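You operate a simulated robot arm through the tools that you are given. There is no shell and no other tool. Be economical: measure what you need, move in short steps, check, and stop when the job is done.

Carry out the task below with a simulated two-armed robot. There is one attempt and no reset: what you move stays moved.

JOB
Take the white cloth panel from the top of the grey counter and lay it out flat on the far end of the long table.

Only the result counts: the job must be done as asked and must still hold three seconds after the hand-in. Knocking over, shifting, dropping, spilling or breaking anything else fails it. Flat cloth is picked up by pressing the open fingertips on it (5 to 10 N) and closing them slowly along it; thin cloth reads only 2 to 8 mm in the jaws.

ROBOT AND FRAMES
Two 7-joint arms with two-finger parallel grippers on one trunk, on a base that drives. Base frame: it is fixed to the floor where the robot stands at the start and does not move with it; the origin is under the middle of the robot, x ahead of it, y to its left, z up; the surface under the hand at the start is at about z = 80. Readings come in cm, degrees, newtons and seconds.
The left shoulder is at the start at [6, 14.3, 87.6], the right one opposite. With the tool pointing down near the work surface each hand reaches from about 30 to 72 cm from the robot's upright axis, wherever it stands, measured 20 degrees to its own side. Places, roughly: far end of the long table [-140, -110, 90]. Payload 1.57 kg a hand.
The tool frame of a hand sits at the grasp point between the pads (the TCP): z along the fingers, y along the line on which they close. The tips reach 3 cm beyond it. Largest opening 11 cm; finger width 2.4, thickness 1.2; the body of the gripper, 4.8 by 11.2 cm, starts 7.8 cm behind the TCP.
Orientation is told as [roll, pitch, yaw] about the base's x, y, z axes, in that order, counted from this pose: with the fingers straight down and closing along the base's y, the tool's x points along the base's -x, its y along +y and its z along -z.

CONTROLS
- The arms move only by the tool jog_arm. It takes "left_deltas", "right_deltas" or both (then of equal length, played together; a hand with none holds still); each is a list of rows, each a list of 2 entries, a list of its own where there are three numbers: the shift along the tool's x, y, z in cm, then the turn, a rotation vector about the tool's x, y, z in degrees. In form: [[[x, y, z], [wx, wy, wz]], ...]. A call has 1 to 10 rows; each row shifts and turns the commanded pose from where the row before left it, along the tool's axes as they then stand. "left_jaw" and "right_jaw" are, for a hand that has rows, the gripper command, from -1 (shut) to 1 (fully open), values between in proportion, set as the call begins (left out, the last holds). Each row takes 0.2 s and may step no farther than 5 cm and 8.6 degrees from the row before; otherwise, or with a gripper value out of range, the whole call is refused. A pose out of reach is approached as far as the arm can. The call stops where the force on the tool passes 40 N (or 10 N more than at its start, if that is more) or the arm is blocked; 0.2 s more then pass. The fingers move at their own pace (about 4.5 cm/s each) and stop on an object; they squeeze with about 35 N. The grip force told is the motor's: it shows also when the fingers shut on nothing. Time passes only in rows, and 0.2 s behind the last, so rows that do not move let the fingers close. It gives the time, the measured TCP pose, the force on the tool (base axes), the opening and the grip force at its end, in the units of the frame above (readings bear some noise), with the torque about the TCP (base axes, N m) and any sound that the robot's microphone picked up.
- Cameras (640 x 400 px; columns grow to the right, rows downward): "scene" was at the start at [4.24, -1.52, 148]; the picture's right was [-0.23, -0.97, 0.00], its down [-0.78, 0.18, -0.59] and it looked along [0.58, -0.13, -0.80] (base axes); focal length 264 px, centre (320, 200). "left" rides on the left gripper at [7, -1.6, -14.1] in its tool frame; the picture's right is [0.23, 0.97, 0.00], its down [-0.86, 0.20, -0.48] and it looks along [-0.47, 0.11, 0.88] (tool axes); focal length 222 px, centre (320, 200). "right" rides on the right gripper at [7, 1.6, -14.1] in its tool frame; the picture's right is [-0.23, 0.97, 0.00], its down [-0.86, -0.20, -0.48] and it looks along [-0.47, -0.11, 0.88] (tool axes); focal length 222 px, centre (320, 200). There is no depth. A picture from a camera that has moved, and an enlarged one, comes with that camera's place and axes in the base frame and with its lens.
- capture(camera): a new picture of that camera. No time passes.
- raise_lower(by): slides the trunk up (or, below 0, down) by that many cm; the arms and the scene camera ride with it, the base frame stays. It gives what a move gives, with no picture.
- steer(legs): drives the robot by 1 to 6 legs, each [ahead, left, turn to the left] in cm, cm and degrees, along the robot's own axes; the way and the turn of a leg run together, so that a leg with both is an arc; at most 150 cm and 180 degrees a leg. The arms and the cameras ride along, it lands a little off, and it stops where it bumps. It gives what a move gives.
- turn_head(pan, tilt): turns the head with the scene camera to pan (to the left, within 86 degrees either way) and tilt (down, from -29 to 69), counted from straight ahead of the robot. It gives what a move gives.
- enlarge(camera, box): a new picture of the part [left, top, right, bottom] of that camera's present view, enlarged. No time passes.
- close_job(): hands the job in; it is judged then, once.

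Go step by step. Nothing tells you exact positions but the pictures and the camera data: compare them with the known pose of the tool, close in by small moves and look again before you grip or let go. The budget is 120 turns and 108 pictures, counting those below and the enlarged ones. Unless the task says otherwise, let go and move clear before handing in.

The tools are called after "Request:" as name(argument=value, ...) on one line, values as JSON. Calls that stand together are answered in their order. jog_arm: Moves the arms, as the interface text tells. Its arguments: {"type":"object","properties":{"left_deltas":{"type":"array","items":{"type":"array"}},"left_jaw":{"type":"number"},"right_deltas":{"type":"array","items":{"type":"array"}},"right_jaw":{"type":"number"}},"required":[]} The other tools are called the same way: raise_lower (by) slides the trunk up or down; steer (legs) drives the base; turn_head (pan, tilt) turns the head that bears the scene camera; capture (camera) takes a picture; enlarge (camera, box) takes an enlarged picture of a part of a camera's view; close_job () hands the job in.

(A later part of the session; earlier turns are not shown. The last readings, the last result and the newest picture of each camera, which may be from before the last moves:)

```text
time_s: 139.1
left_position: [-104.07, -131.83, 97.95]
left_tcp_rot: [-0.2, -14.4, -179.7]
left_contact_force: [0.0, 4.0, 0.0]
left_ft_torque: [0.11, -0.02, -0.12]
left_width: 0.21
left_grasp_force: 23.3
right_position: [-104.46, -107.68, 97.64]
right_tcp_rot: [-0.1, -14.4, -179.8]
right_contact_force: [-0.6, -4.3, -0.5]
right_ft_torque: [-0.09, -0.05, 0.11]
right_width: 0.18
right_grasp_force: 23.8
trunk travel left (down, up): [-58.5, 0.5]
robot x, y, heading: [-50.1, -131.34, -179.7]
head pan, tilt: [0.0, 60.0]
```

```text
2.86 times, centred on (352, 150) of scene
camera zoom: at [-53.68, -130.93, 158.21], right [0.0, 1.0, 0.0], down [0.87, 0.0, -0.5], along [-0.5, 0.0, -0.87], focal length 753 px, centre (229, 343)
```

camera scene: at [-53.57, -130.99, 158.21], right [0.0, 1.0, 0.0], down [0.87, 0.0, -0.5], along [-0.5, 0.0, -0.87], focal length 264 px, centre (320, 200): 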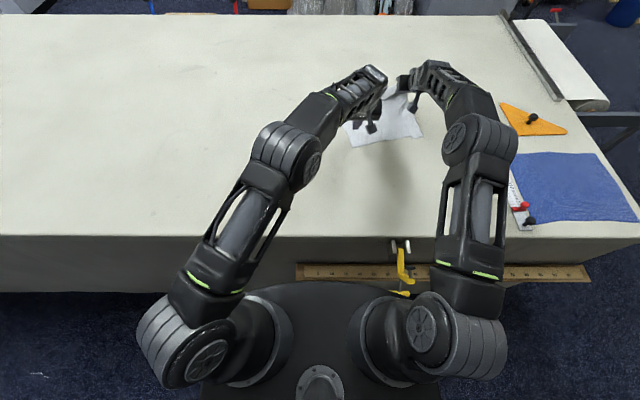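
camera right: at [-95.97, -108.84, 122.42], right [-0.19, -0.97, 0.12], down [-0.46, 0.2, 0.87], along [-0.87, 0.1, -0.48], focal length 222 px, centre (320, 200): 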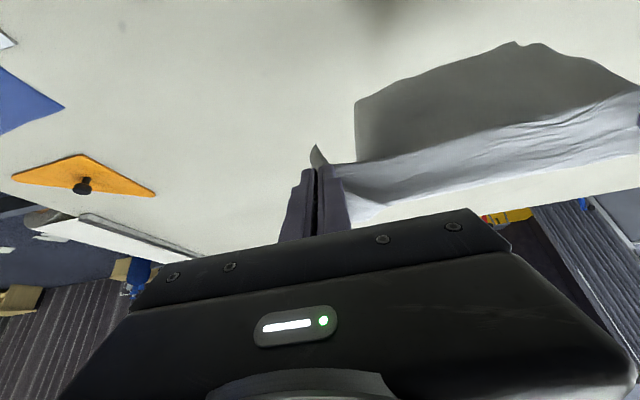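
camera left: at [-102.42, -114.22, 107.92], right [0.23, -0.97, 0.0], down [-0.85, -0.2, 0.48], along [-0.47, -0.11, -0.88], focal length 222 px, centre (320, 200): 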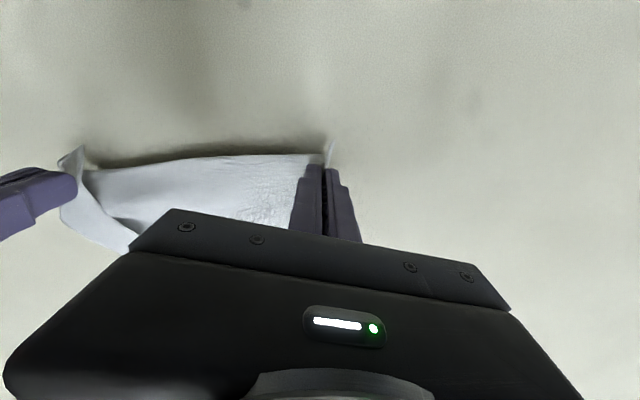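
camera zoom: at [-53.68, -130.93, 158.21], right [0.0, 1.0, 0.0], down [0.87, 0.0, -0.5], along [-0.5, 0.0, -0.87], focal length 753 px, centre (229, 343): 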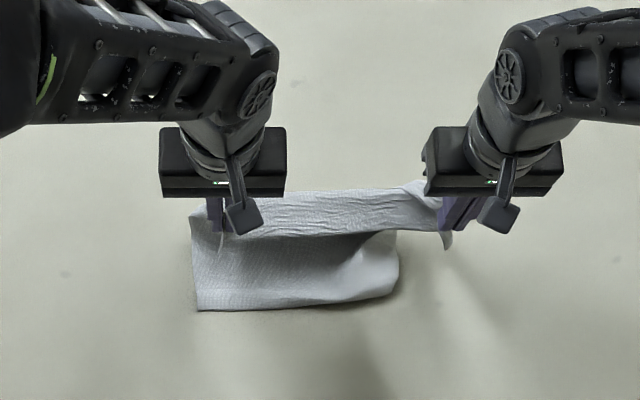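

I lower here, release, and lift away to see clearly how the cloth lies; at this nearer spot the hem can be regripped with vertical tools.

Request:
jog_arm(left_deltas=[[[-0.35, 0, 1.64], [0, 0, 0]], [[-0.35, 0, 1.64], [0, 0, 0]], [[-0.35, 0, 1.64], [0, 0, 0]], [[-0.35, 0, 1.4], [0, 0, 0]], [[0, 0, 0], [0, 0, 0]]], right_deltas=[[[-0.35, 0, 1.64], [0, 0, 0]], [[-0.35, 0, 1.64], [0, 0, 0]], [[-0.35, 0, 1.64], [0, 0, 0]], [[-0.35, 0, 1.2], [0, 0, 0]], [[0, 0, 0], [0, 0, 0]]])

Request:
jog_arm(left_deltas=[[[0, 0, 0], [0, 0, 0]], [[0, 0, 0], [0, 0, 0]], [[0, 0, -1], [0, 0, 0]], [[0, 0, -3], [0, 0, 0]], [[0, 1, -4], [0, 0, 0]], [[0, 4, -2], [0, 4, 0]], [[0, 4, 0], [0, 4, 0]], [[0, 4, 0], [0, 4, 0]]], right_deltas=[[[0, 0, 0], [0, 0, 0]], [[0, 0, 0], [0, 0, 0]], [[0, 0, -1], [0, 0, 0]], [[0, 0, -3], [0, 0, 0]], [[0, -1, -4], [0, 0, 0]], [[0, -4, -2], [0, 4, 0]], [[0, -3, 0], [0, 4, 0]], [[0, -3, 0], [0, 4, 0]]], left_jaw=-0.5, right_jaw=-0.5)

Request:
enlarge(camera="scene", box=[270, 95, 430, 195])

```text
time_s: 140.3
left_position: [-106.92, -131.61, 92.25]
left_tcp_rot: [-0.1, -14.4, -179.8]
left_contact_force: [-0.1, -0.4, -0.2]
left_ft_torque: [0.03, 0.0, 0.01]
left_width: 0.24
left_grasp_force: 24.1
right_position: [-107.02, -107.92, 92.15]
right_tcp_rot: [0.0, -14.5, -179.7]
right_contact_force: [-0.4, -0.4, 0.5]
right_ft_torque: [0.01, -0.01, 0.01]
right_width: 0.17
right_grasp_force: 23.8
trunk travel left (down, up): [-58.5, 0.5]
robot x, y, heading: [-50.0, -131.19, -179.8]
head pan, tilt: [0.0, 60.0]
```

```text
time_s: 142.1
left_position: [-104.5, -144.74, 101.82]
left_tcp_rot: [-0.2, -2.3, -179.8]
left_contact_force: [1.1, -0.5, -0.8]
left_ft_torque: [0.03, 0.0, -0.01]
left_width: 2.73
left_grasp_force: 0.1
right_position: [-104.71, -97.01, 101.97]
right_tcp_rot: [0.1, -2.3, -179.7]
right_contact_force: [0.1, 0.8, -0.5]
right_ft_torque: [0.0, -0.02, -0.03]
right_width: 2.75
right_grasp_force: 0.0
trunk travel left (down, up): [-58.5, 0.5]
robot x, y, heading: [-50.09, -131.02, -179.7]
head pan, tilt: [0.0, 60.0]
```

```text
4.00 times, centred on (350, 145) of scene
camera zoom: at [-53.67, -130.99, 158.21], right [0.0, 1.0, 0.0], down [0.87, 0.0, -0.5], along [-0.5, 0.0, -0.87], focal length 1054 px, centre (200, 420)
```

zoom: 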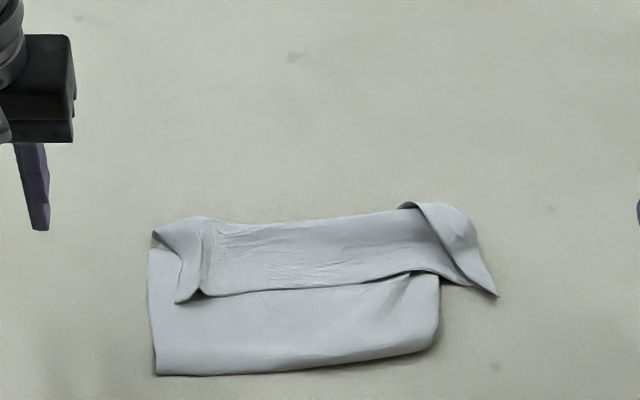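

I see: the hem strip (about 7 cm) has folded over on top because the main part was laid toward the robot. The fix is to regrip the same two tips, hang the cloth, and lay the main part outward with the hands coming back. I position vertically over the tips [-107,-131.7] and [-107,-108.1].

Request:
jog_arm(left_deltas=[[[-0.5, -2.6, 0], [0, 2.3, 0]], [[-0.5, -2.6, 0], [0, 0, 0]], [[-0.5, -2.6, 2], [0, 0, 0]], [[-0.5, -2.6, 2.5], [0, 0, 0]], [[-0.5, -2.6, 2.5], [0, 0, 0]], [[0, 0, 2], [0, 0, 0]], [[0, 0, 0.7], [0, 0, 0]], [[0, 0, 0], [0, 0, 0]]], right_deltas=[[[-0.5, 2.2, 0], [0, 2.3, 0]], [[-0.5, 2.2, 0], [0, 0, 0]], [[-0.5, 2.2, 2], [0, 0, 0]], [[-0.5, 2.3, 2.5], [0, 0, 0]], [[-0.5, 2.2, 2.5], [0, 0, 0]], [[0, 0, 2], [0, 0, 0]], [[0, 0, 0.7], [0, 0, 0]], [[0, 0, 0], [0, 0, 0]]], left_jaw=-0.45, right_jaw=-0.45)

Request:
jog_arm(left_deltas=[[[0, 0, 0.5], [0, 0, 0]], [[0, 0, 0.2], [0, 0, 0]], [[0, 0, 0], [0, 0, 0]]], right_deltas=[[[0, 0, 0.5], [0, 0, 0]], [[0, 0, 0.2], [0, 0, 0]], [[0, 0, 0], [0, 0, 0]]])

```text
time_s: 143.9
left_position: [-107.01, -131.61, 92.27]
left_tcp_rot: [0.0, -0.1, -179.8]
left_contact_force: [0.2, -0.6, -0.3]
left_ft_torque: [0.02, 0.01, 0.01]
left_width: 3.03
left_grasp_force: 0.1
right_position: [-106.89, -107.88, 92.31]
right_tcp_rot: [-0.1, -0.1, -179.8]
right_contact_force: [0.6, 0.3, -0.1]
right_ft_torque: [0.01, 0.03, -0.02]
right_width: 3.05
right_grasp_force: 0.0
trunk travel left (down, up): [-58.5, 0.5]
robot x, y, heading: [-49.93, -131.4, -179.9]
head pan, tilt: [0.0, 60.0]
```

```text
time_s: 144.7
left_position: [-107.04, -131.76, 91.62]
left_tcp_rot: [-0.3, -0.1, -179.8]
left_contact_force: [0.0, 0.5, -0.3]
left_ft_torque: [0.0, -0.01, 0.01]
left_width: 3.05
left_grasp_force: 0.1
right_position: [-106.92, -107.94, 91.47]
right_tcp_rot: [0.0, 0.0, -179.8]
right_contact_force: [-0.8, -0.1, 0.1]
right_ft_torque: [-0.02, 0.01, 0.0]
right_width: 3.04
right_grasp_force: 0.0
trunk travel left (down, up): [-58.5, 0.5]
robot x, y, heading: [-50.1, -130.78, -180.2]
head pan, tilt: [0.0, 60.0]
```

Request:
jog_arm(left_deltas=[[[0, 0, 0.2], [0, 0, 0]], [[0, 0, 0.1], [0, 0, 0]], [[0, 0, 0], [0, 0, 0]]], right_deltas=[[[0, 0, 0.2], [0, 0, 0]], [[0, 0, 0.1], [0, 0, 0]], [[0, 0, 0], [0, 0, 0]]])

Request:
jog_arm(left_deltas=[[[0, 0, 0.1], [0, 0, 0]], [[0, 0, 0], [0, 0, 0]]], right_deltas=[[[0, 0, 0.1], [0, 0, 0]], [[0, 0, 0], [0, 0, 0]]])

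```text
time_s: 145.5
left_position: [-106.96, -131.71, 91.27]
left_tcp_rot: [-0.2, -0.1, -179.8]
left_contact_force: [0.6, -0.1, 0.3]
left_ft_torque: [-0.01, 0.01, 0.01]
left_width: 3.0
left_grasp_force: 0.0
right_position: [-106.99, -108.02, 91.3]
right_tcp_rot: [0.1, -0.2, -179.7]
right_contact_force: [-0.1, 1.0, 3.6]
right_ft_torque: [-0.07, 0.01, -0.04]
right_width: 3.0
right_grasp_force: 0.0
trunk travel left (down, up): [-58.5, 0.5]
robot x, y, heading: [-50.1, -131.22, -179.7]
head pan, tilt: [0.0, 60.0]
```

```text
time_s: 146.1
left_position: [-107.03, -131.6, 91.25]
left_tcp_rot: [-0.2, -0.2, -179.8]
left_contact_force: [-0.7, 1.4, -0.2]
left_ft_torque: [-0.05, 0.03, -0.03]
left_width: 3.01
left_grasp_force: 0.1
right_position: [-107.05, -108.04, 91.2]
right_tcp_rot: [0.0, -0.2, -179.8]
right_contact_force: [-0.6, 0.5, 13.9]
right_ft_torque: [-0.16, 0.16, -0.03]
right_width: 2.93
right_grasp_force: 0.0
trunk travel left (down, up): [-58.5, 0.5]
robot x, y, heading: [-49.97, -131.06, -179.8]
head pan, tilt: [0.0, 60.0]
```

Request:
jog_arm(left_deltas=[[[0, 0, 0.12], [0, 0, 0]], [[0, 0, 0.05], [0, 0, 0]], [[0, 0, 0], [0, 0, 0]]], right_deltas=[[[0, 0, 0], [0, 0, 0]], [[0, 0, 0], [0, 0, 0]], [[0, 0, 0], [0, 0, 0]]], right_jaw=-0.62)

Request:
jog_arm(left_deltas=[[[0, 0, 0.05], [0, 0, 0]], [[0, 0, 0], [0, 0, 0]]], right_deltas=[[[0, 0, 0], [0, 0, 0]], [[0, 0, 0], [0, 0, 0]]], right_jaw=-0.78)

Request:
jog_arm(right_deltas=[[[0, 0, 0], [0, 0, 0]], [[0, 0, 0], [0, 0, 0]]], right_jaw=-0.9)

Request:
jog_arm(right_deltas=[[[0, 0, 0], [0, 0, 0]], [[0, 0, 0], [0, 0, 0]], [[0, 0, 0], [0, 0, 0]]], right_jaw=-1)

```text
time_s: 146.9
left_position: [-107.08, -131.75, 91.15]
left_tcp_rot: [-0.2, -0.3, -179.7]
left_contact_force: [1.6, -0.6, 16.7]
left_ft_torque: [-0.12, -0.1, -0.01]
left_width: 3.01
left_grasp_force: 0.0
right_position: [-106.91, -108.07, 91.26]
right_tcp_rot: [0.0, -0.3, -179.7]
right_contact_force: [-2.3, -3.4, 12.1]
right_ft_torque: [-0.25, 0.19, -0.01]
right_width: 2.13
right_grasp_force: 1.8
trunk travel left (down, up): [-58.5, 0.5]
robot x, y, heading: [-50.01, -131.16, -179.8]
head pan, tilt: [0.0, 60.0]
```

```text
time_s: 147.5
left_position: [-106.96, -131.73, 91.11]
left_tcp_rot: [-0.1, -0.5, -179.9]
left_contact_force: [-3.9, -1.5, 19.7]
left_ft_torque: [-0.12, 0.04, -0.02]
left_width: 2.99
left_grasp_force: 0.0
right_position: [-106.83, -108.01, 91.19]
right_tcp_rot: [0.1, -0.1, -179.7]
right_contact_force: [1.9, -0.9, 14.4]
right_ft_torque: [-0.14, 0.08, 0.01]
right_width: 1.29
right_grasp_force: 0.3
trunk travel left (down, up): [-58.5, 0.5]
robot x, y, heading: [-50.33, -130.92, -179.7]
head pan, tilt: [0.0, 60.0]
```

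```text
time_s: 148.1
left_position: [-106.94, -131.74, 91.19]
left_tcp_rot: [-0.1, -0.4, -179.8]
left_contact_force: [-4.5, 0.5, 25.2]
left_ft_torque: [-0.11, 0.07, -0.08]
left_width: 3.01
left_grasp_force: 0.0
right_position: [-106.84, -107.99, 91.06]
right_tcp_rot: [0.0, -0.2, -179.7]
right_contact_force: [1.4, -0.4, 12.9]
right_ft_torque: [-0.12, 0.13, 0.04]
right_width: 0.63
right_grasp_force: 0.4
trunk travel left (down, up): [-58.5, 0.5]
robot x, y, heading: [-49.97, -130.93, -179.6]
head pan, tilt: [0.0, 60.0]
```

```text
time_s: 148.9
left_position: [-106.99, -131.68, 91.24]
left_tcp_rot: [-0.2, -0.4, -179.8]
left_contact_force: [-6.1, 1.6, 26.6]
left_ft_torque: [-0.11, 0.06, -0.08]
left_width: 2.99
left_grasp_force: 0.1
right_position: [-106.88, -108.15, 91.07]
right_tcp_rot: [-0.1, -0.4, -179.7]
right_contact_force: [1.2, -3.7, 11.4]
right_ft_torque: [-0.14, 0.05, 0.09]
right_width: 0.24
right_grasp_force: 23.8
trunk travel left (down, up): [-58.5, 0.5]
robot x, y, heading: [-50.03, -131.45, -179.9]
head pan, tilt: [0.0, 60.0]
```

The right holds. I ease the left slightly and close it in steps.

Request:
jog_arm(left_deltas=[[[0, 0, -0.1], [0, 0, 0]], [[0, 0, 0], [0, 0, 0]]], left_jaw=-0.6)

Request:
jog_arm(left_deltas=[[[0, 0, 0], [0, 0, 0]], [[0, 0, 0], [0, 0, 0]]], left_jaw=-0.75)

Request:
jog_arm(left_deltas=[[[0, 0, 0], [0, 0, 0]], [[0, 0, 0], [0, 0, 0]]], left_jaw=-0.88)

Request:
jog_arm(left_deltas=[[[0, 0, 0], [0, 0, 0]], [[0, 0, 0], [0, 0, 0]], [[0, 0, 0], [0, 0, 0]]], left_jaw=-1)

```text
time_s: 149.5
left_position: [-106.86, -131.9, 91.19]
left_tcp_rot: [-0.2, -0.2, -179.7]
left_contact_force: [-3.6, -3.1, 27.8]
left_ft_torque: [-0.1, 0.02, -0.03]
left_width: 2.26
left_grasp_force: 2.6
right_position: [-106.81, -108.08, 91.29]
right_tcp_rot: [-0.1, -0.3, -179.7]
right_contact_force: [1.0, -4.9, 9.1]
right_ft_torque: [-0.1, 0.09, 0.04]
right_width: 0.22
right_grasp_force: 23.2
trunk travel left (down, up): [-58.5, 0.5]
robot x, y, heading: [-49.86, -130.82, -179.7]
head pan, tilt: [0.0, 60.0]
```

```text
time_s: 150.1
left_position: [-106.91, -131.79, 91.22]
left_tcp_rot: [-0.2, -0.2, -179.8]
left_contact_force: [0.1, -3.9, 27.2]
left_ft_torque: [-0.08, -0.07, 0.02]
left_width: 1.49
left_grasp_force: 3.0
right_position: [-106.89, -108.13, 91.17]
right_tcp_rot: [0.0, -0.3, -179.7]
right_contact_force: [-0.5, -3.7, 8.0]
right_ft_torque: [-0.18, 0.08, 0.07]
right_width: 0.22
right_grasp_force: 23.9
trunk travel left (down, up): [-58.5, 0.5]
robot x, y, heading: [-50.28, -131.25, -179.9]
head pan, tilt: [0.0, 60.0]
```

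```text
time_s: 150.7
left_position: [-106.99, -131.81, 91.2]
left_tcp_rot: [-0.2, -0.1, -179.7]
left_contact_force: [3.2, -5.6, 28.2]
left_ft_torque: [-0.31, 0.06, 0.12]
left_width: 0.83
left_grasp_force: 28.0
right_position: [-106.73, -108.06, 91.07]
right_tcp_rot: [-0.2, -0.3, -179.7]
right_contact_force: [-1.0, -2.6, 5.8]
right_ft_torque: [-0.07, 0.11, 0.04]
right_width: 0.2
right_grasp_force: 23.8
trunk travel left (down, up): [-58.5, 0.5]
robot x, y, heading: [-50.28, -130.94, -179.8]
head pan, tilt: [0.0, 60.0]
```

```text
time_s: 151.5
left_position: [-106.84, -131.78, 91.1]
left_tcp_rot: [-0.2, -0.3, -179.7]
left_contact_force: [5.3, -7.7, 28.8]
left_ft_torque: [-0.37, 0.08, 0.06]
left_width: 0.83
left_grasp_force: 26.9
right_position: [-106.78, -108.01, 91.14]
right_tcp_rot: [-0.1, -0.3, -179.7]
right_contact_force: [-1.2, -0.6, 4.8]
right_ft_torque: [-0.08, 0.08, 0.01]
right_width: 0.19
right_grasp_force: 23.5
trunk travel left (down, up): [-58.5, 0.5]
robot x, y, heading: [-49.99, -131.14, -179.7]
head pan, tilt: [0.0, 60.0]
```

The left jaw reads 8 mm, maybe more than one layer. I lift both slightly and check.

Request:
jog_arm(left_deltas=[[[0, 0, -1], [0, 0, 0]], [[0, 0, -2], [0, 0, 0]], [[0, 0, -2], [0, 0, 0]], [[0, 0, 0], [0, 0, 0]]], right_deltas=[[[0, 0, -1], [0, 0, 0]], [[0, 0, -2], [0, 0, 0]], [[0, 0, -2], [0, 0, 0]], [[0, 0, 0], [0, 0, 0]]])

Request:
enlarge(camera="left", box=[0, 0, 480, 300])

```text
time_s: 152.5
left_position: [-107.04, -131.77, 96.17]
left_tcp_rot: [-0.2, 0.0, -179.7]
left_contact_force: [0.3, 0.6, 0.3]
left_ft_torque: [0.05, -0.02, -0.01]
left_width: 0.19
left_grasp_force: 24.2
right_position: [-107.01, -108.01, 96.01]
right_tcp_rot: [-0.1, -0.2, -179.7]
right_contact_force: [0.0, -1.3, 0.1]
right_ft_torque: [-0.02, 0.01, 0.02]
right_width: 0.21
right_grasp_force: 23.8
trunk travel left (down, up): [-58.5, 0.5]
robot x, y, heading: [-49.92, -131.1, -179.7]
head pan, tilt: [0.0, 60.0]
```

```text
1.33 times, centred on (240, 150) of left
camera zoom: at [-99.9, -130.31, 110.27], right [0.23, -0.97, 0.0], down [-0.85, -0.2, 0.48], along [-0.47, -0.11, -0.88], focal length 296 px, centre (427, 267)
```

zoom: 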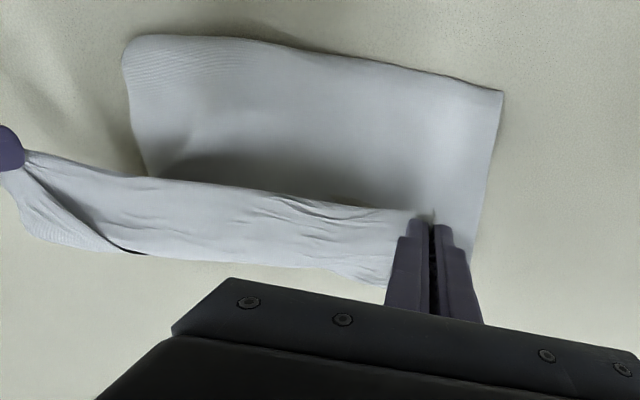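

Good: only the hem strip is held. I raise it to hang freely further out, shaking once, before laying it outward.

Request:
jog_arm(left_deltas=[[[-0.9, 0, -1.9], [0, -4.4, 0]], [[-1.04, 0, -1.83], [0, -4.4, 0]], [[-1.18, 0, -1.74], [0, -4.4, 0]], [[-1.31, 0, -1.64], [0, -4.4, 0]], [[-1.43, 0, -1.54], [0, -4.4, 0]], [[-1.55, 0, -1.42], [0, -4.4, 0]], [[-1.65, 0, -1.3], [0, -4.4, 0]], [[-1.75, 0, -1.17], [0, -4.4, 0]], [[-1.83, 0, -1.03], [0, -4.4, 0]]], right_deltas=[[[-0.9, 0, -1.9], [0, -4.4, 0]], [[-1.04, 0, -1.83], [0, -4.4, 0]], [[-1.18, 0, -1.74], [0, -4.4, 0]], [[-1.31, 0, -1.64], [0, -4.4, 0]], [[-1.43, 0, -1.54], [0, -4.4, 0]], [[-1.55, 0, -1.42], [0, -4.4, 0]], [[-1.65, 0, -1.3], [0, -4.4, 0]], [[-1.75, 0, -1.17], [0, -4.4, 0]], [[-1.83, 0, -1.03], [0, -4.4, 0]]])

Request:
jog_arm(left_deltas=[[[2.5, 0, 2], [0, 0, 0]], [[-2.5, 0, -2], [0, 0, 0]], [[2.5, 0, 2], [0, 0, 0]], [[-2.5, 0, -2], [0, 0, 0]], [[0, 0, 0], [0, 0, 0]], [[0, 0, 0], [0, 0, 0]], [[0, 0, 0], [0, 0, 0]]], right_deltas=[[[2.5, 0, 2], [0, 0, 0]], [[-2.5, 0, -2], [0, 0, 0]], [[2.5, 0, 2], [0, 0, 0]], [[-2.5, 0, -2], [0, 0, 0]], [[0, 0, 0], [0, 0, 0]], [[0, 0, 0], [0, 0, 0]], [[0, 0, 0], [0, 0, 0]]])

Request:
enlarge(camera="scene", box=[260, 50, 452, 170])

```text
time_s: 154.5
left_position: [-115.02, -131.68, 113.29]
left_tcp_rot: [-0.2, -39.7, -179.6]
left_contact_force: [-0.3, 0.4, -0.5]
left_ft_torque: [0.0, -0.04, -0.02]
left_width: 0.22
left_grasp_force: 23.8
right_position: [-114.76, -107.94, 113.05]
right_tcp_rot: [0.0, -39.8, -179.8]
right_contact_force: [0.0, -1.2, 0.4]
right_ft_torque: [-0.01, -0.01, 0.03]
right_width: 0.22
right_grasp_force: 24.0
trunk travel left (down, up): [-58.5, 0.5]
robot x, y, heading: [-49.96, -131.0, -179.8]
head pan, tilt: [0.0, 60.0]
```

```text
time_s: 156.1
left_position: [-115.12, -131.95, 113.06]
left_tcp_rot: [-0.3, -39.7, -179.6]
left_contact_force: [0.1, 2.0, -0.4]
left_ft_torque: [0.05, 0.01, -0.05]
left_width: 0.22
left_grasp_force: 24.0
right_position: [-114.95, -108.07, 112.83]
right_tcp_rot: [-0.1, -39.7, -179.8]
right_contact_force: [-0.4, -1.4, -0.4]
right_ft_torque: [-0.01, -0.01, 0.06]
right_width: 0.21
right_grasp_force: 23.8
trunk travel left (down, up): [-58.5, 0.5]
robot x, y, heading: [-49.77, -131.11, -179.7]
head pan, tilt: [0.0, 60.0]
```

```text
3.33 times, centred on (356, 110) of scene
camera zoom: at [-53.62, -130.93, 158.2], right [0.0, 1.0, 0.0], down [0.87, 0.0, -0.5], along [-0.5, 0.0, -0.87], focal length 878 px, centre (200, 500)
```

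zoom: 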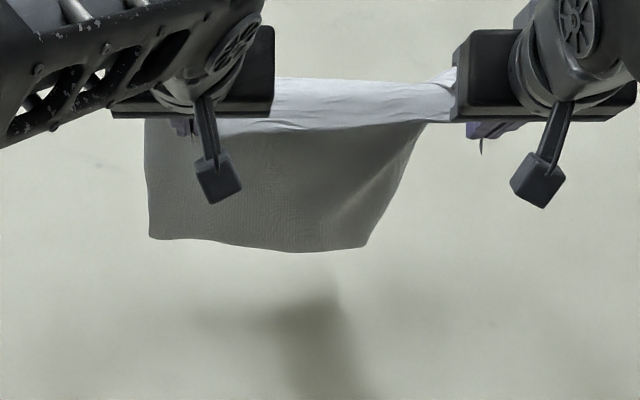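

Hanging as before. Now I lay it the right way: lower, then bring the hands back toward the robot so the main part trails outward.

Request:
jog_arm(left_deltas=[[[1.53, 0, 1.85], [0, 0, 0]], [[1.53, 0, 1.85], [0, 0, 0]], [[1.53, 0, 1.85], [0, 0, 0]], [[2.75, 0, 0.18], [0, 3.5, 0]], [[2.73, 0, 0.35], [0, 3.5, 0]], [[2.71, 0, 0.52], [0, 3.5, 0]], [[2.68, 0, 0.68], [0, 3.5, 0]], [[2.62, 0, 0.84], [0, 3.5, 0]], [[2.57, 0, 1.0], [0, 3.5, 0]], [[2.5, 0, 1.16], [0, 3.5, 0]]], right_deltas=[[[1.53, 0, 1.85], [0, 0, 0]], [[1.53, 0, 1.85], [0, 0, 0]], [[1.53, 0, 1.85], [0, 0, 0]], [[2.75, 0, 0.18], [0, 3.5, 0]], [[2.73, 0, 0.35], [0, 3.5, 0]], [[2.71, 0, 0.52], [0, 3.5, 0]], [[2.68, 0, 0.68], [0, 3.5, 0]], [[2.62, 0, 0.84], [0, 3.5, 0]], [[2.57, 0, 1.0], [0, 3.5, 0]], [[2.5, 0, 1.16], [0, 3.5, 0]]])

Request:
jog_arm(left_deltas=[[[1.5, 0, 0.0], [0, 0, 0]], [[1.55, 0, 0.0], [0, 0, 0]], [[0.1, 0, 0.35], [0, 0, 0]], [[0, 0, 0], [0, 0, 0]]], right_deltas=[[[1.5, 0, 0.0], [0, 0, 0]], [[1.55, 0, 0.0], [0, 0, 0]], [[0.1, 0, 0.35], [0, 0, 0]], [[0, 0, 0], [0, 0, 0]]])

Request:
enlarge(camera="scene", box=[250, 90, 442, 210])

```text
time_s: 158.3
left_position: [-101.23, -131.63, 92.77]
left_tcp_rot: [-0.2, -15.2, -179.8]
left_contact_force: [0.0, 0.3, -0.1]
left_ft_torque: [0.02, 0.02, 0.01]
left_width: 0.22
left_grasp_force: 23.8
right_position: [-101.12, -107.8, 92.74]
right_tcp_rot: [0.0, -15.3, -179.7]
right_contact_force: [0.9, 0.3, 0.3]
right_ft_torque: [0.0, 0.0, 0.02]
right_width: 0.22
right_grasp_force: 23.7
trunk travel left (down, up): [-58.5, 0.5]
robot x, y, heading: [-49.98, -130.75, -179.8]
head pan, tilt: [0.0, 60.0]
```

```text
time_s: 159.3
left_position: [-98.17, -131.66, 91.63]
left_tcp_rot: [-0.1, -15.3, -179.7]
left_contact_force: [0.4, -0.1, 1.5]
left_ft_torque: [0.01, 0.01, -0.01]
left_width: 0.23
left_grasp_force: 24.1
right_position: [-98.02, -108.0, 91.44]
right_tcp_rot: [0.0, -15.2, -179.7]
right_contact_force: [0.4, 0.1, 0.0]
right_ft_torque: [-0.01, 0.0, 0.01]
right_width: 0.2
right_grasp_force: 23.3
trunk travel left (down, up): [-58.5, 0.5]
robot x, y, heading: [-49.97, -131.02, -179.6]
head pan, tilt: [0.0, 60.0]
```

```text
3.33 times, centred on (346, 150) of scene
camera zoom: at [-53.57, -130.95, 158.21], right [0.0, 1.0, 0.0], down [0.87, 0.0, -0.5], along [-0.5, 0.0, -0.87], focal length 878 px, centre (233, 367)
```

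zoom: 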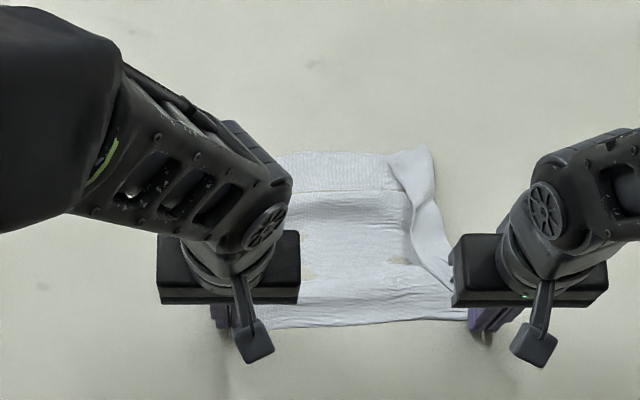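

Now it lies properly: hem straight on the robot side, main part outward, with only the far strip and right strip folded on top. I release both and look for the top-layer corner tips.

Request:
jog_arm(left_deltas=[[[0, 0, 0], [0, 0, 0]], [[0, 0, 0], [0, 0, 0]], [[0, 0, -1], [0, 0, 0]], [[0, 0, -3], [0, 0, 0]], [[0, 1, -4], [0, 4, 0]], [[0, 4, -1], [0, 4, 0]], [[0, 4, 0], [0, 4, 0]], [[0, 4, 0], [0, 3, 0]]], right_deltas=[[[0, 0, 0], [0, 0, 0]], [[0, 0, 0], [0, 0, 0]], [[0, 0, -1], [0, 0, 0]], [[0, 0, -3], [0, 0, 0]], [[0, -1, -4], [0, 4, 0]], [[0, -4, -1], [0, 4, 0]], [[0, -2, 0], [0, 4, 0]], [[0, -2, 0], [0, 3, 0]]], left_jaw=-0.5, right_jaw=-0.5)

Request:
enlarge(camera="scene", box=[280, 110, 424, 200])

```text
time_s: 161.1
left_position: [-95.57, -144.76, 100.27]
left_tcp_rot: [-0.2, -0.1, -179.8]
left_contact_force: [-0.6, -1.8, 0.6]
left_ft_torque: [0.02, -0.02, 0.01]
left_width: 2.76
left_grasp_force: 0.1
right_position: [-95.76, -98.97, 100.07]
right_tcp_rot: [0.0, -0.3, -179.7]
right_contact_force: [0.8, 0.4, 0.2]
right_ft_torque: [0.04, -0.04, 0.01]
right_width: 2.78
right_grasp_force: 0.1
trunk travel left (down, up): [-58.5, 0.5]
robot x, y, heading: [-50.08, -131.09, -179.6]
head pan, tilt: [0.0, 60.0]
```

```text
4.44 times, centred on (352, 155) of scene
camera zoom: at [-53.64, -130.99, 158.21], right [0.0, 1.0, 0.0], down [0.87, 0.0, -0.5], along [-0.5, 0.0, -0.87], focal length 1171 px, centre (178, 400)
```

zoom: 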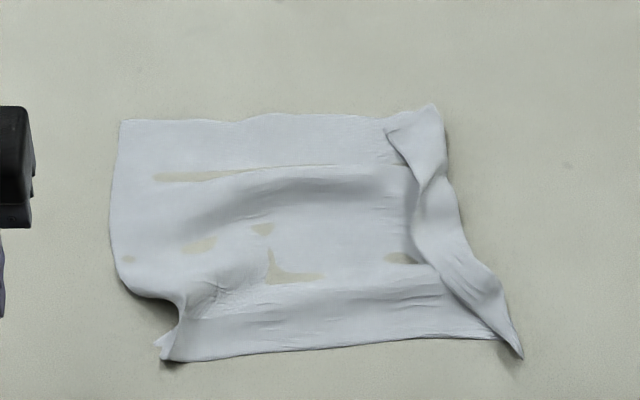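

The cloth is now nearly laid out; left to fix: the right strip (true corner A at about [-118.3,-114.7], folded inward), the pinched near-left corner, and a slight wave. I bring the right hand over A and the left, closed, over the middle as an anchor.

Request:
jog_arm(left_deltas=[[[-2.07, -3.13, 0.5], [0, 0, 0]], [[-2.07, -3.13, 0.5], [0, 0, 0]], [[-2.07, -3.13, 0.5], [0, 0, 0]], [[-2.07, -3.13, 0.5], [0, 0, 0]], [[-2.07, -3.13, 0.5], [0, 0, 0]], [[-2.07, -3.13, 0.5], [0, 0, 0]], [[0, 0, 2], [0, 0, 0]], [[0, 0, 2], [0, 0, 0]], [[0, 0, 0], [0, 0, 0]]], right_deltas=[[[-3.64, 2.27, 0.5], [0, 0, 0]], [[-3.64, 2.27, 0.5], [0, 0, 0]], [[-3.64, 2.27, 0.5], [0, 0, 0]], [[-3.64, 2.27, 0.5], [0, 0, 0]], [[-3.64, 2.27, 0.5], [0, 0, 0]], [[-3.64, 2.27, 0.5], [0, 0, 0]], [[0, 0, 2], [0, 0, 0]], [[0, 0, 2], [0, 0, 0]], [[0, 0, 0], [0, 0, 0]]], left_jaw=-1, right_jaw=-0.58)

Request:
enlarge(camera="right", box=[160, 60, 480, 260])

```text
time_s: 163.1
left_position: [-108.38, -126.03, 93.45]
left_tcp_rot: [-0.2, -0.2, -179.7]
left_contact_force: [0.5, 0.5, 0.2]
left_ft_torque: [0.02, 0.02, -0.01]
left_width: 0.03
left_grasp_force: 21.1
right_position: [-117.73, -112.84, 93.32]
right_tcp_rot: [0.0, -0.4, -179.7]
right_contact_force: [0.1, 0.6, -0.8]
right_ft_torque: [0.03, 0.0, 0.0]
right_width: 2.29
right_grasp_force: 0.0
trunk travel left (down, up): [-58.5, 0.5]
robot x, y, heading: [-49.91, -131.09, -179.6]
head pan, tilt: [0.0, 60.0]
```

```text
2.00 times, centred on (320, 160) of right
camera zoom: at [-110.75, -114.52, 107.45], right [-0.22, -0.97, 0.0], down [-0.85, 0.2, 0.48], along [-0.47, 0.11, -0.88], focal length 444 px, centre (320, 280)
```

zoom: 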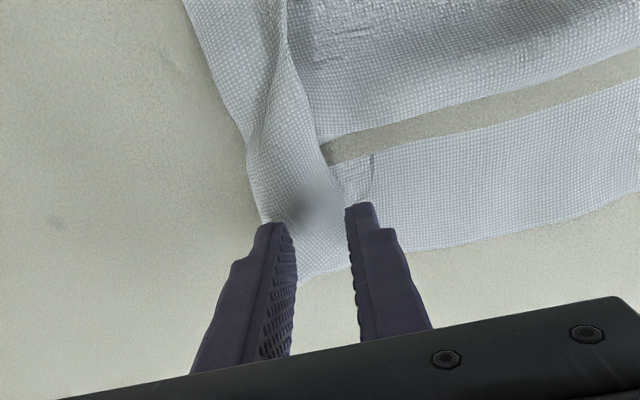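

The strip is right between the fingers. I lower both: left to anchor, right to touch.

Request:
jog_arm(left_deltas=[[[0, 0, 1.5], [0, 0, 0]], [[0, 0, 0.6], [0, 0, 0]], [[0, 0, 0.2], [0, 0, 0]], [[0, 0, 0], [0, 0, 0]]], right_deltas=[[[0, 0, 1.2], [0, 0, 0]], [[0, 0, 0.6], [0, 0, 0]], [[0, 0, 0.15], [0, 0, 0]], [[0, 0, 0], [0, 0, 0]]])

Request:
jog_arm(left_deltas=[[[0, 0, 0.08], [0, 0, 0]], [[0, 0, 0], [0, 0, 0]]], right_deltas=[[[0, 0, 0.15], [0, 0, 0]], [[0, 0, 0], [0, 0, 0]]])

```text
time_s: 164.1
left_position: [-108.29, -125.97, 91.04]
left_tcp_rot: [-0.1, -0.3, -179.8]
left_contact_force: [1.3, -1.7, 5.5]
left_ft_torque: [-0.07, -0.04, -0.05]
left_width: 0.0
left_grasp_force: 21.3
right_position: [-117.73, -112.82, 91.36]
right_tcp_rot: [-0.1, -0.2, -179.6]
right_contact_force: [-0.6, 0.3, 0.1]
right_ft_torque: [0.03, -0.03, 0.0]
right_width: 2.3
right_grasp_force: 0.0
trunk travel left (down, up): [-58.5, 0.5]
robot x, y, heading: [-49.39, -131.15, -179.9]
head pan, tilt: [0.0, 60.0]
```

```text
time_s: 164.7
left_position: [-108.22, -125.95, 91.22]
left_tcp_rot: [-0.2, -0.4, -179.8]
left_contact_force: [0.7, -3.7, 13.4]
left_ft_torque: [-0.19, -0.09, -0.07]
left_width: 0.0
left_grasp_force: 21.8
right_position: [-117.8, -112.78, 91.39]
right_tcp_rot: [0.1, -0.3, -179.6]
right_contact_force: [0.4, 0.0, 0.1]
right_ft_torque: [0.0, 0.03, -0.01]
right_width: 2.31
right_grasp_force: 0.1
trunk travel left (down, up): [-58.5, 0.5]
robot x, y, heading: [-50.38, -131.11, -179.7]
head pan, tilt: [0.0, 60.0]
```

Request:
jog_arm(right_deltas=[[[0, 0, 0.15], [0, 0, 0]], [[0, 0, 0], [0, 0, 0]]])

Request:
jog_arm(right_deltas=[[[0, 0, 0.1], [0, 0, 0]], [[0, 0, 0], [0, 0, 0]]])

```text
time_s: 165.3
left_position: [-108.26, -125.92, 91.01]
left_tcp_rot: [-0.3, -0.3, -179.7]
left_contact_force: [-2.1, -5.1, 18.1]
left_ft_torque: [-0.22, -0.13, -0.07]
left_width: 0.0
left_grasp_force: 21.6
right_position: [-117.69, -112.79, 91.25]
right_tcp_rot: [0.0, -0.3, -179.7]
right_contact_force: [-0.8, 0.1, -0.2]
right_ft_torque: [0.03, 0.02, -0.01]
right_width: 2.3
right_grasp_force: 0.0
trunk travel left (down, up): [-58.5, 0.5]
robot x, y, heading: [-49.92, -131.18, -179.8]
head pan, tilt: [0.0, 60.0]
```

```text
time_s: 165.9
left_position: [-108.31, -125.88, 91.18]
left_tcp_rot: [-0.2, -0.4, -179.7]
left_contact_force: [-5.1, -4.2, 19.8]
left_ft_torque: [-0.24, 0.01, -0.08]
left_width: 0.0
left_grasp_force: 21.2
right_position: [-117.68, -112.76, 91.24]
right_tcp_rot: [0.0, -0.4, -179.7]
right_contact_force: [-0.8, -1.1, 5.6]
right_ft_torque: [-0.01, 0.04, 0.02]
right_width: 2.31
right_grasp_force: 0.0
trunk travel left (down, up): [-58.5, 0.5]
robot x, y, heading: [-49.88, -131.19, -179.7]
head pan, tilt: [0.0, 60.0]
```

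Contact at 5.6 N on the right. A little more, and close in steps.

Request:
jog_arm(right_deltas=[[[0, 0, 0.05], [0, 0, 0]], [[0, 0, 0], [0, 0, 0]]], right_jaw=-0.7)

Request:
jog_arm(right_deltas=[[[0, 0, 0], [0, 0, 0]], [[0, 0, 0], [0, 0, 0]]], right_jaw=-0.82)

Request:
jog_arm(right_deltas=[[[0, 0, 0], [0, 0, 0]], [[0, 0, 0], [0, 0, 0]]], right_jaw=-0.92)

Request:
jog_arm(right_deltas=[[[0, 0, 0], [0, 0, 0]], [[0, 0, 0], [0, 0, 0]], [[0, 0, -1], [0, 0, 0]], [[0, 0, -1], [0, 0, 0]], [[0, 0, 0], [0, 0, 0]]], right_jaw=-1)

```text
time_s: 166.5
left_position: [-108.26, -125.85, 91.09]
left_tcp_rot: [-0.3, -0.4, -179.8]
left_contact_force: [-7.5, -4.2, 19.2]
left_ft_torque: [-0.2, 0.06, -0.04]
left_width: 0.02
left_grasp_force: 21.5
right_position: [-117.79, -112.59, 91.2]
right_tcp_rot: [-0.1, -0.4, -179.9]
right_contact_force: [-0.4, 1.4, 11.3]
right_ft_torque: [0.04, 0.02, -0.01]
right_width: 1.58
right_grasp_force: 0.2
trunk travel left (down, up): [-58.5, 0.5]
robot x, y, heading: [-49.64, -130.89, -179.7]
head pan, tilt: [0.0, 60.0]
```

```text
time_s: 167.1
left_position: [-108.22, -126.03, 91.1]
left_tcp_rot: [-0.2, -0.4, -179.8]
left_contact_force: [-7.2, -2.7, 19.5]
left_ft_torque: [-0.14, 0.07, -0.05]
left_width: 0.0
left_grasp_force: 22.1
right_position: [-117.78, -112.76, 91.17]
right_tcp_rot: [0.0, -0.4, -179.6]
right_contact_force: [-0.4, 0.7, 15.2]
right_ft_torque: [0.0, 0.07, 0.0]
right_width: 0.81
right_grasp_force: 0.0
trunk travel left (down, up): [-58.5, 0.5]
robot x, y, heading: [-50.38, -131.42, -179.7]
head pan, tilt: [0.0, 60.0]
```

```text
time_s: 167.7
left_position: [-108.18, -125.96, 91.09]
left_tcp_rot: [-0.2, -0.4, -179.8]
left_contact_force: [-8.7, -2.6, 18.8]
left_ft_torque: [-0.12, 0.09, -0.06]
left_width: 0.02
left_grasp_force: 21.3
right_position: [-117.68, -112.76, 91.29]
right_tcp_rot: [-0.1, -0.4, -179.6]
right_contact_force: [-0.8, 0.3, 17.8]
right_ft_torque: [-0.01, 0.09, -0.01]
right_width: 0.52
right_grasp_force: 5.0
trunk travel left (down, up): [-58.5, 0.5]
robot x, y, heading: [-50.08, -131.0, -179.8]
head pan, tilt: [0.0, 60.0]
```

```text
time_s: 168.9
left_position: [-108.23, -125.82, 91.15]
left_tcp_rot: [-0.3, -0.3, -179.8]
left_contact_force: [-2.8, -2.0, 27.1]
left_ft_torque: [-0.2, -0.08, -0.03]
left_width: 0.0
left_grasp_force: 20.8
right_position: [-117.6, -112.79, 93.02]
right_tcp_rot: [0.0, -0.2, -179.7]
right_contact_force: [0.5, 0.2, -0.1]
right_ft_torque: [-0.03, -0.02, 0.03]
right_width: 0.0
right_grasp_force: 21.4
trunk travel left (down, up): [-58.5, 0.5]
robot x, y, heading: [-49.81, -131.28, -179.7]
head pan, tilt: [0.0, 60.0]
```

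It slipped out at the end. I retry with a wider opening and firmer pressure.

Request:
jog_arm(right_deltas=[[[0.3, -0.2, 0], [0, 0, 0]], [[0, 0, 0], [0, 0, 0]], [[0, 0, 0], [0, 0, 0]], [[0, 0, 1.3], [0, 0, 0]], [[0, 0, 0.55], [0, 0, 0]], [[0, 0, 0.1], [0, 0, 0]], [[0, 0, 0], [0, 0, 0]]], right_jaw=-0.4)

Request:
jog_arm(right_deltas=[[[0, 0, 0.12], [0, 0, 0]], [[0, 0, 0], [0, 0, 0]]])

```text
time_s: 170.5
left_position: [-108.19, -125.83, 91.2]
left_tcp_rot: [-0.1, -0.4, -179.8]
left_contact_force: [-8.0, -2.2, 22.1]
left_ft_torque: [-0.1, 0.03, -0.04]
left_width: 0.01
left_grasp_force: 21.0
right_position: [-117.37, -112.31, 91.14]
right_tcp_rot: [0.0, -0.5, -179.8]
right_contact_force: [4.0, -0.6, 12.1]
right_ft_torque: [-0.15, -0.08, 0.06]
right_width: 3.28
right_grasp_force: 0.0
trunk travel left (down, up): [-58.5, 0.5]
robot x, y, heading: [-49.99, -131.23, -179.7]
head pan, tilt: [0.0, 60.0]
```

```text
time_s: 171.1
left_position: [-108.01, -125.9, 91.02]
left_tcp_rot: [-0.2, -0.3, -179.7]
left_contact_force: [-7.1, -0.6, 15.8]
left_ft_torque: [-0.08, 0.11, -0.04]
left_width: 0.01
left_grasp_force: 21.4
right_position: [-117.32, -112.42, 91.05]
right_tcp_rot: [0.0, -0.5, -179.8]
right_contact_force: [5.0, 2.0, 21.4]
right_ft_torque: [-0.19, -0.16, 0.05]
right_width: 3.28
right_grasp_force: 0.0
trunk travel left (down, up): [-58.5, 0.5]
robot x, y, heading: [-50.05, -131.13, -179.7]
head pan, tilt: [0.0, 60.0]
```

Request:
jog_arm(right_deltas=[[[0, 0, -0.03], [0, 0, 0]], [[0, 0, 0], [0, 0, 0]]], right_jaw=-0.6)

Request:
jog_arm(right_deltas=[[[0, 0, 0], [0, 0, 0]], [[0, 0, 0], [0, 0, 0]]], right_jaw=-0.76)

Request:
jog_arm(right_deltas=[[[0, 0, 0], [0, 0, 0]], [[0, 0, 0], [0, 0, 0]]], right_jaw=-0.88)

Request:
jog_arm(right_deltas=[[[0, 0, 0], [0, 0, 0]], [[0, 0, 0], [0, 0, 0]], [[0, 0, 0], [0, 0, 0]]], right_jaw=-1)

```text
time_s: 171.7
left_position: [-108.07, -126.05, 91.19]
left_tcp_rot: [-0.3, -0.3, -179.8]
left_contact_force: [-4.4, 1.3, 15.2]
left_ft_torque: [0.02, 0.04, -0.02]
left_width: 0.0
left_grasp_force: 21.1
right_position: [-117.47, -112.6, 91.11]
right_tcp_rot: [0.0, -0.6, -179.8]
right_contact_force: [-1.9, -3.1, 24.0]
right_ft_torque: [-0.19, 0.05, -0.04]
right_width: 2.23
right_grasp_force: 0.2
trunk travel left (down, up): [-58.5, 0.5]
robot x, y, heading: [-50.19, -131.05, -180.0]
head pan, tilt: [0.0, 60.0]
```

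```text
time_s: 172.3
left_position: [-108.18, -125.87, 90.99]
left_tcp_rot: [-0.2, -0.2, -179.8]
left_contact_force: [-4.5, 1.2, 12.4]
left_ft_torque: [0.02, 0.05, -0.02]
left_width: 0.0
left_grasp_force: 21.2
right_position: [-117.25, -112.52, 91.17]
right_tcp_rot: [0.0, -0.5, -179.8]
right_contact_force: [-1.3, -0.2, 28.9]
right_ft_torque: [-0.09, 0.05, 0.0]
right_width: 1.35
right_grasp_force: 0.4
trunk travel left (down, up): [-58.5, 0.5]
robot x, y, heading: [-49.83, -131.26, -180.2]
head pan, tilt: [0.0, 60.0]
```

```text
time_s: 172.9
left_position: [-108.08, -125.94, 91.18]
left_tcp_rot: [-0.3, -0.3, -179.8]
left_contact_force: [-3.7, 1.2, 11.2]
left_ft_torque: [0.03, 0.04, 0.02]
left_width: 0.01
left_grasp_force: 21.2
right_position: [-117.32, -112.59, 91.22]
right_tcp_rot: [-0.1, -0.5, -179.8]
right_contact_force: [-0.2, 0.4, 31.0]
right_ft_torque: [0.0, 0.04, 0.05]
right_width: 0.79
right_grasp_force: 5.5
trunk travel left (down, up): [-58.5, 0.5]
robot x, y, heading: [-49.89, -131.07, -180.0]
head pan, tilt: [0.0, 60.0]
```

```text
time_s: 173.7
left_position: [-108.11, -125.92, 91.05]
left_tcp_rot: [0.0, -0.2, -179.8]
left_contact_force: [-4.0, 0.7, 8.6]
left_ft_torque: [-0.02, 0.04, -0.02]
left_width: 0.01
left_grasp_force: 21.0
right_position: [-117.33, -112.41, 91.07]
right_tcp_rot: [-0.1, -0.5, -179.8]
right_contact_force: [-0.7, 4.0, 30.8]
right_ft_torque: [0.15, -0.03, -0.1]
right_width: 0.21
right_grasp_force: 23.9
trunk travel left (down, up): [-58.5, 0.5]
robot x, y, heading: [-49.75, -131.08, -179.8]
head pan, tilt: [0.0, 60.0]
```

Caught (2 mm). With the left anchoring, I lift, carry the corner about 9 cm to +y, and lower it.

Request:
jog_arm(left_deltas=[[[0, 0, 0.06], [0, 0, 0]], [[0, 0, 0], [0, 0, 0]], [[0, 0, 0], [0, 0, 0]], [[0, 0, 0], [0, 0, 0]], [[0, 0, 0], [0, 0, 0]], [[0, 0, 0], [0, 0, 0]], [[0, 0, 0], [0, 0, 0]]], right_deltas=[[[0, 0, -1], [0, 0, 0]], [[0, 0, -1.5], [0, 0, 0]], [[0, -1.5, -1], [0, 0, 0]], [[0, -1.5, 0], [0, 0, 0]], [[0, -1.5, 0], [0, 0, 0]], [[0, -1.5, 0], [0, 0, 0]], [[0, -1.5, 0.8], [0, 0, 0]]])

Request:
jog_arm(right_deltas=[[[0, -1, 1], [0, 0, 0]], [[0, -0.6, 1], [0, 0, 0]], [[0, 0, 0.5], [0, 0, 0]], [[0, 0, 0], [0, 0, 0]]])

Request:
enlarge(camera="scene", box=[280, 110, 424, 200])

```text
time_s: 175.3
left_position: [-108.19, -125.81, 91.13]
left_tcp_rot: [-0.2, -0.4, -179.7]
left_contact_force: [6.0, -3.0, 35.2]
left_ft_torque: [-0.2, -0.42, -0.07]
left_width: 0.0
left_grasp_force: 21.4
right_position: [-117.01, -105.16, 93.8]
right_tcp_rot: [0.0, -0.4, -179.7]
right_contact_force: [2.2, -2.6, -0.8]
right_ft_torque: [-0.1, -0.02, -0.03]
right_width: 0.2
right_grasp_force: 23.4
trunk travel left (down, up): [-58.5, 0.5]
robot x, y, heading: [-49.7, -131.33, -180.0]
head pan, tilt: [0.0, 60.0]
```

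```text
time_s: 176.3
left_position: [-108.1, -125.93, 91.13]
left_tcp_rot: [-0.3, -0.5, -179.8]
left_contact_force: [3.5, -1.3, 34.7]
left_ft_torque: [-0.14, -0.41, -0.08]
left_width: 0.02
left_grasp_force: 21.2
right_position: [-117.24, -103.54, 91.35]
right_tcp_rot: [0.0, -0.4, -179.7]
right_contact_force: [2.2, -7.9, 0.6]
right_ft_torque: [-0.26, -0.06, -0.08]
right_width: 0.18
right_grasp_force: 24.0
trunk travel left (down, up): [-58.5, 0.5]
robot x, y, heading: [-49.83, -131.1, -179.8]
head pan, tilt: [0.0, 60.0]
```

```text
4.44 times, centred on (352, 155) of scene
camera zoom: at [-53.16, -131.09, 158.22], right [0.0, 1.0, 0.0], down [0.86, 0.0, -0.5], along [-0.5, 0.0, -0.86], focal length 1171 px, centre (178, 400)
```

zoom: 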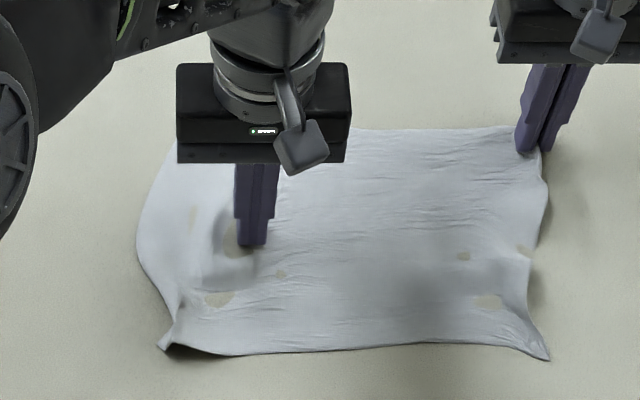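

Excellent: the cloth is spread nearly full. Keeping the right corner held as anchor, I move the left tips to the pinched near-left corner and smooth it outward.

Request:
jog_arm(left_deltas=[[[0, 0, -1.5], [0, 0, 0]], [[0, 0, -1.5], [0, 0, 0]], [[3.6, 2.2, 0], [0, 0, 0]], [[3.5, 2.2, 0], [0, 0, 0]], [[0, 0, 1.6], [0, 0, 0]], [[0, 0, 1.1], [0, 0, 0]], [[0, 0, 0.2], [0, 0, 0]], [[0, 0, 0], [0, 0, 0]]], right_deltas=[[[0, 0.4, 0.1], [0, 0, 0]], [[0, 0, 0], [0, 0, 0]], [[0, 0, 0], [0, 0, 0]], [[0, 0, 0], [0, 0, 0]], [[0, 0, 0], [0, 0, 0]], [[0, 0, 0], [0, 0, 0]], [[0, 0, 0], [0, 0, 0]], [[0, 0, 0], [0, 0, 0]]])

Request:
jog_arm(left_deltas=[[[0, 0, 0.15], [0, 0, 0]], [[0, 0, 0], [0, 0, 0]]])

```text
time_s: 178.1
left_position: [-101.06, -130.21, 91.04]
left_tcp_rot: [-0.1, -0.5, -179.8]
left_contact_force: [2.8, -1.5, 16.1]
left_ft_torque: [-0.07, -0.26, 0.01]
left_width: 0.0
left_grasp_force: 21.1
right_position: [-117.37, -103.87, 91.03]
right_tcp_rot: [-0.1, -0.5, -179.7]
right_contact_force: [-4.5, 6.7, 18.3]
right_ft_torque: [0.1, 0.14, -0.02]
right_width: 0.21
right_grasp_force: 24.0
trunk travel left (down, up): [-58.5, 0.5]
robot x, y, heading: [-50.09, -130.82, -179.8]
head pan, tilt: [0.0, 60.0]
```

```text
time_s: 178.7
left_position: [-101.15, -130.2, 91.14]
left_tcp_rot: [-0.5, -0.5, -179.9]
left_contact_force: [5.8, -2.7, 17.3]
left_ft_torque: [-0.15, -0.31, -0.01]
left_width: 0.01
left_grasp_force: 21.5
right_position: [-117.31, -104.03, 91.21]
right_tcp_rot: [-0.1, -0.4, -179.6]
right_contact_force: [2.1, 1.3, 7.9]
right_ft_torque: [-0.05, -0.02, 0.07]
right_width: 0.2
right_grasp_force: 23.6
trunk travel left (down, up): [-58.5, 0.5]
robot x, y, heading: [-49.97, -131.14, -179.9]
head pan, tilt: [0.0, 60.0]
stopped in row 2 (left hand): the force on the tool passed its limit at 41 N (the readings are from after the stop); the commanded pose is now the measured one
```

Request:
jog_arm(left_deltas=[[[0, 0, -0.05], [0, 0, 0]], [[0.15, 0.6, 0], [0, 0, 0]], [[0.15, 0.6, 0], [0, 0, 0]], [[0.15, 0.6, 0], [0, 0, 0]], [[0.15, 0.6, 0], [0, 0, 0]], [[0.15, 0.6, 0], [0, 0, 0]], [[0, 0, 0], [0, 0, 0]]])

Request:
jog_arm(left_deltas=[[[0, 0, -1], [0, 0, 0]], [[0, 0, -3], [0, 0, 0]], [[0, 3, -3], [0, 0, 0]], [[0, 4, 0], [0, 0, 0]], [[0, 4, 0], [0, 0, 0]]], right_deltas=[[[0, 0, 0], [0, 0, 0]], [[0, 0, 0], [0, 0, 0]], [[0, 0, 0], [0, 0, 0]], [[0, 0, 0], [0, 0, 0]], [[0, 0, 0], [0, 0, 0]]], right_jaw=-0.8)

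Request:
jog_arm(right_deltas=[[[0, 0, 0], [0, 0, 0]], [[0, 0, 0], [0, 0, 0]], [[0, 0, -0.5], [0, 0, 0]], [[0, 0, -1.5], [0, 0, 0]], [[0, 0, -3], [0, 0, 0]], [[0, -4, -2], [0, 0, 0]], [[0, -4, 0], [0, 0, 0]]], right_jaw=-0.5)

Request:
enlarge(camera="scene", box=[264, 100, 440, 210])

```text
time_s: 180.3
left_position: [-100.33, -133.01, 91.1]
left_tcp_rot: [-0.3, -0.7, -179.7]
left_contact_force: [-3.0, 5.6, 14.4]
left_ft_torque: [0.15, -0.04, 0.06]
left_width: 0.04
left_grasp_force: 21.4
right_position: [-117.22, -104.11, 91.15]
right_tcp_rot: [0.1, -0.3, -179.7]
right_contact_force: [2.7, -1.7, 24.1]
right_ft_torque: [-0.19, -0.07, 0.08]
right_width: 0.2
right_grasp_force: 24.0
trunk travel left (down, up): [-58.5, 0.5]
robot x, y, heading: [-50.21, -130.76, -179.7]
head pan, tilt: [0.0, 60.0]
```

```text
time_s: 181.5
left_position: [-100.16, -144.04, 98.03]
left_tcp_rot: [-0.2, -0.4, -179.8]
left_contact_force: [0.4, -0.2, 0.2]
left_ft_torque: [0.01, -0.02, 0.01]
left_width: 0.0
left_grasp_force: 21.4
right_position: [-117.33, -103.97, 91.15]
right_tcp_rot: [0.0, -0.4, -179.8]
right_contact_force: [3.6, 7.2, 30.1]
right_ft_torque: [0.01, -0.05, 0.04]
right_width: 0.43
right_grasp_force: 0.1
trunk travel left (down, up): [-58.5, 0.5]
robot x, y, heading: [-50.25, -131.01, -179.9]
head pan, tilt: [0.0, 60.0]
```

```text
time_s: 183.1
left_position: [-100.34, -144.0, 97.86]
left_tcp_rot: [-0.3, -0.4, -179.8]
left_contact_force: [0.7, 0.4, 0.9]
left_ft_torque: [-0.04, -0.02, -0.03]
left_width: 0.03
left_grasp_force: 21.0
right_position: [-117.24, -95.85, 97.9]
right_tcp_rot: [0.0, -0.2, -179.6]
right_contact_force: [0.2, -0.3, 0.0]
right_ft_torque: [0.0, 0.0, -0.03]
right_width: 2.76
right_grasp_force: 0.1
trunk travel left (down, up): [-58.5, 0.5]
robot x, y, heading: [-50.37, -131.18, -179.7]
head pan, tilt: [0.0, 60.0]
```

```text
3.64 times, centred on (352, 155) of scene
camera zoom: at [-53.61, -130.93, 158.2], right [0.0, 1.0, 0.0], down [0.87, 0.0, -0.5], along [-0.5, 0.0, -0.87], focal length 958 px, centre (204, 364)
```

zoom: 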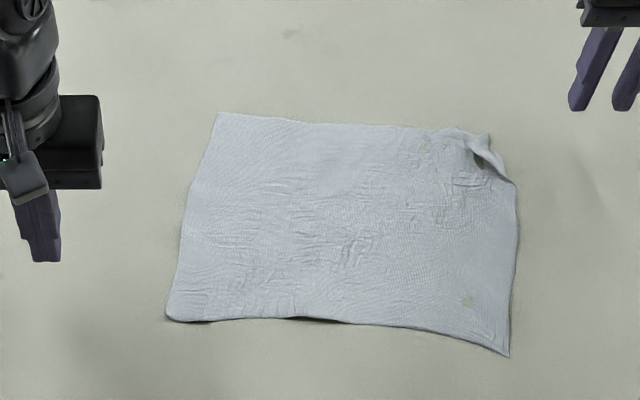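

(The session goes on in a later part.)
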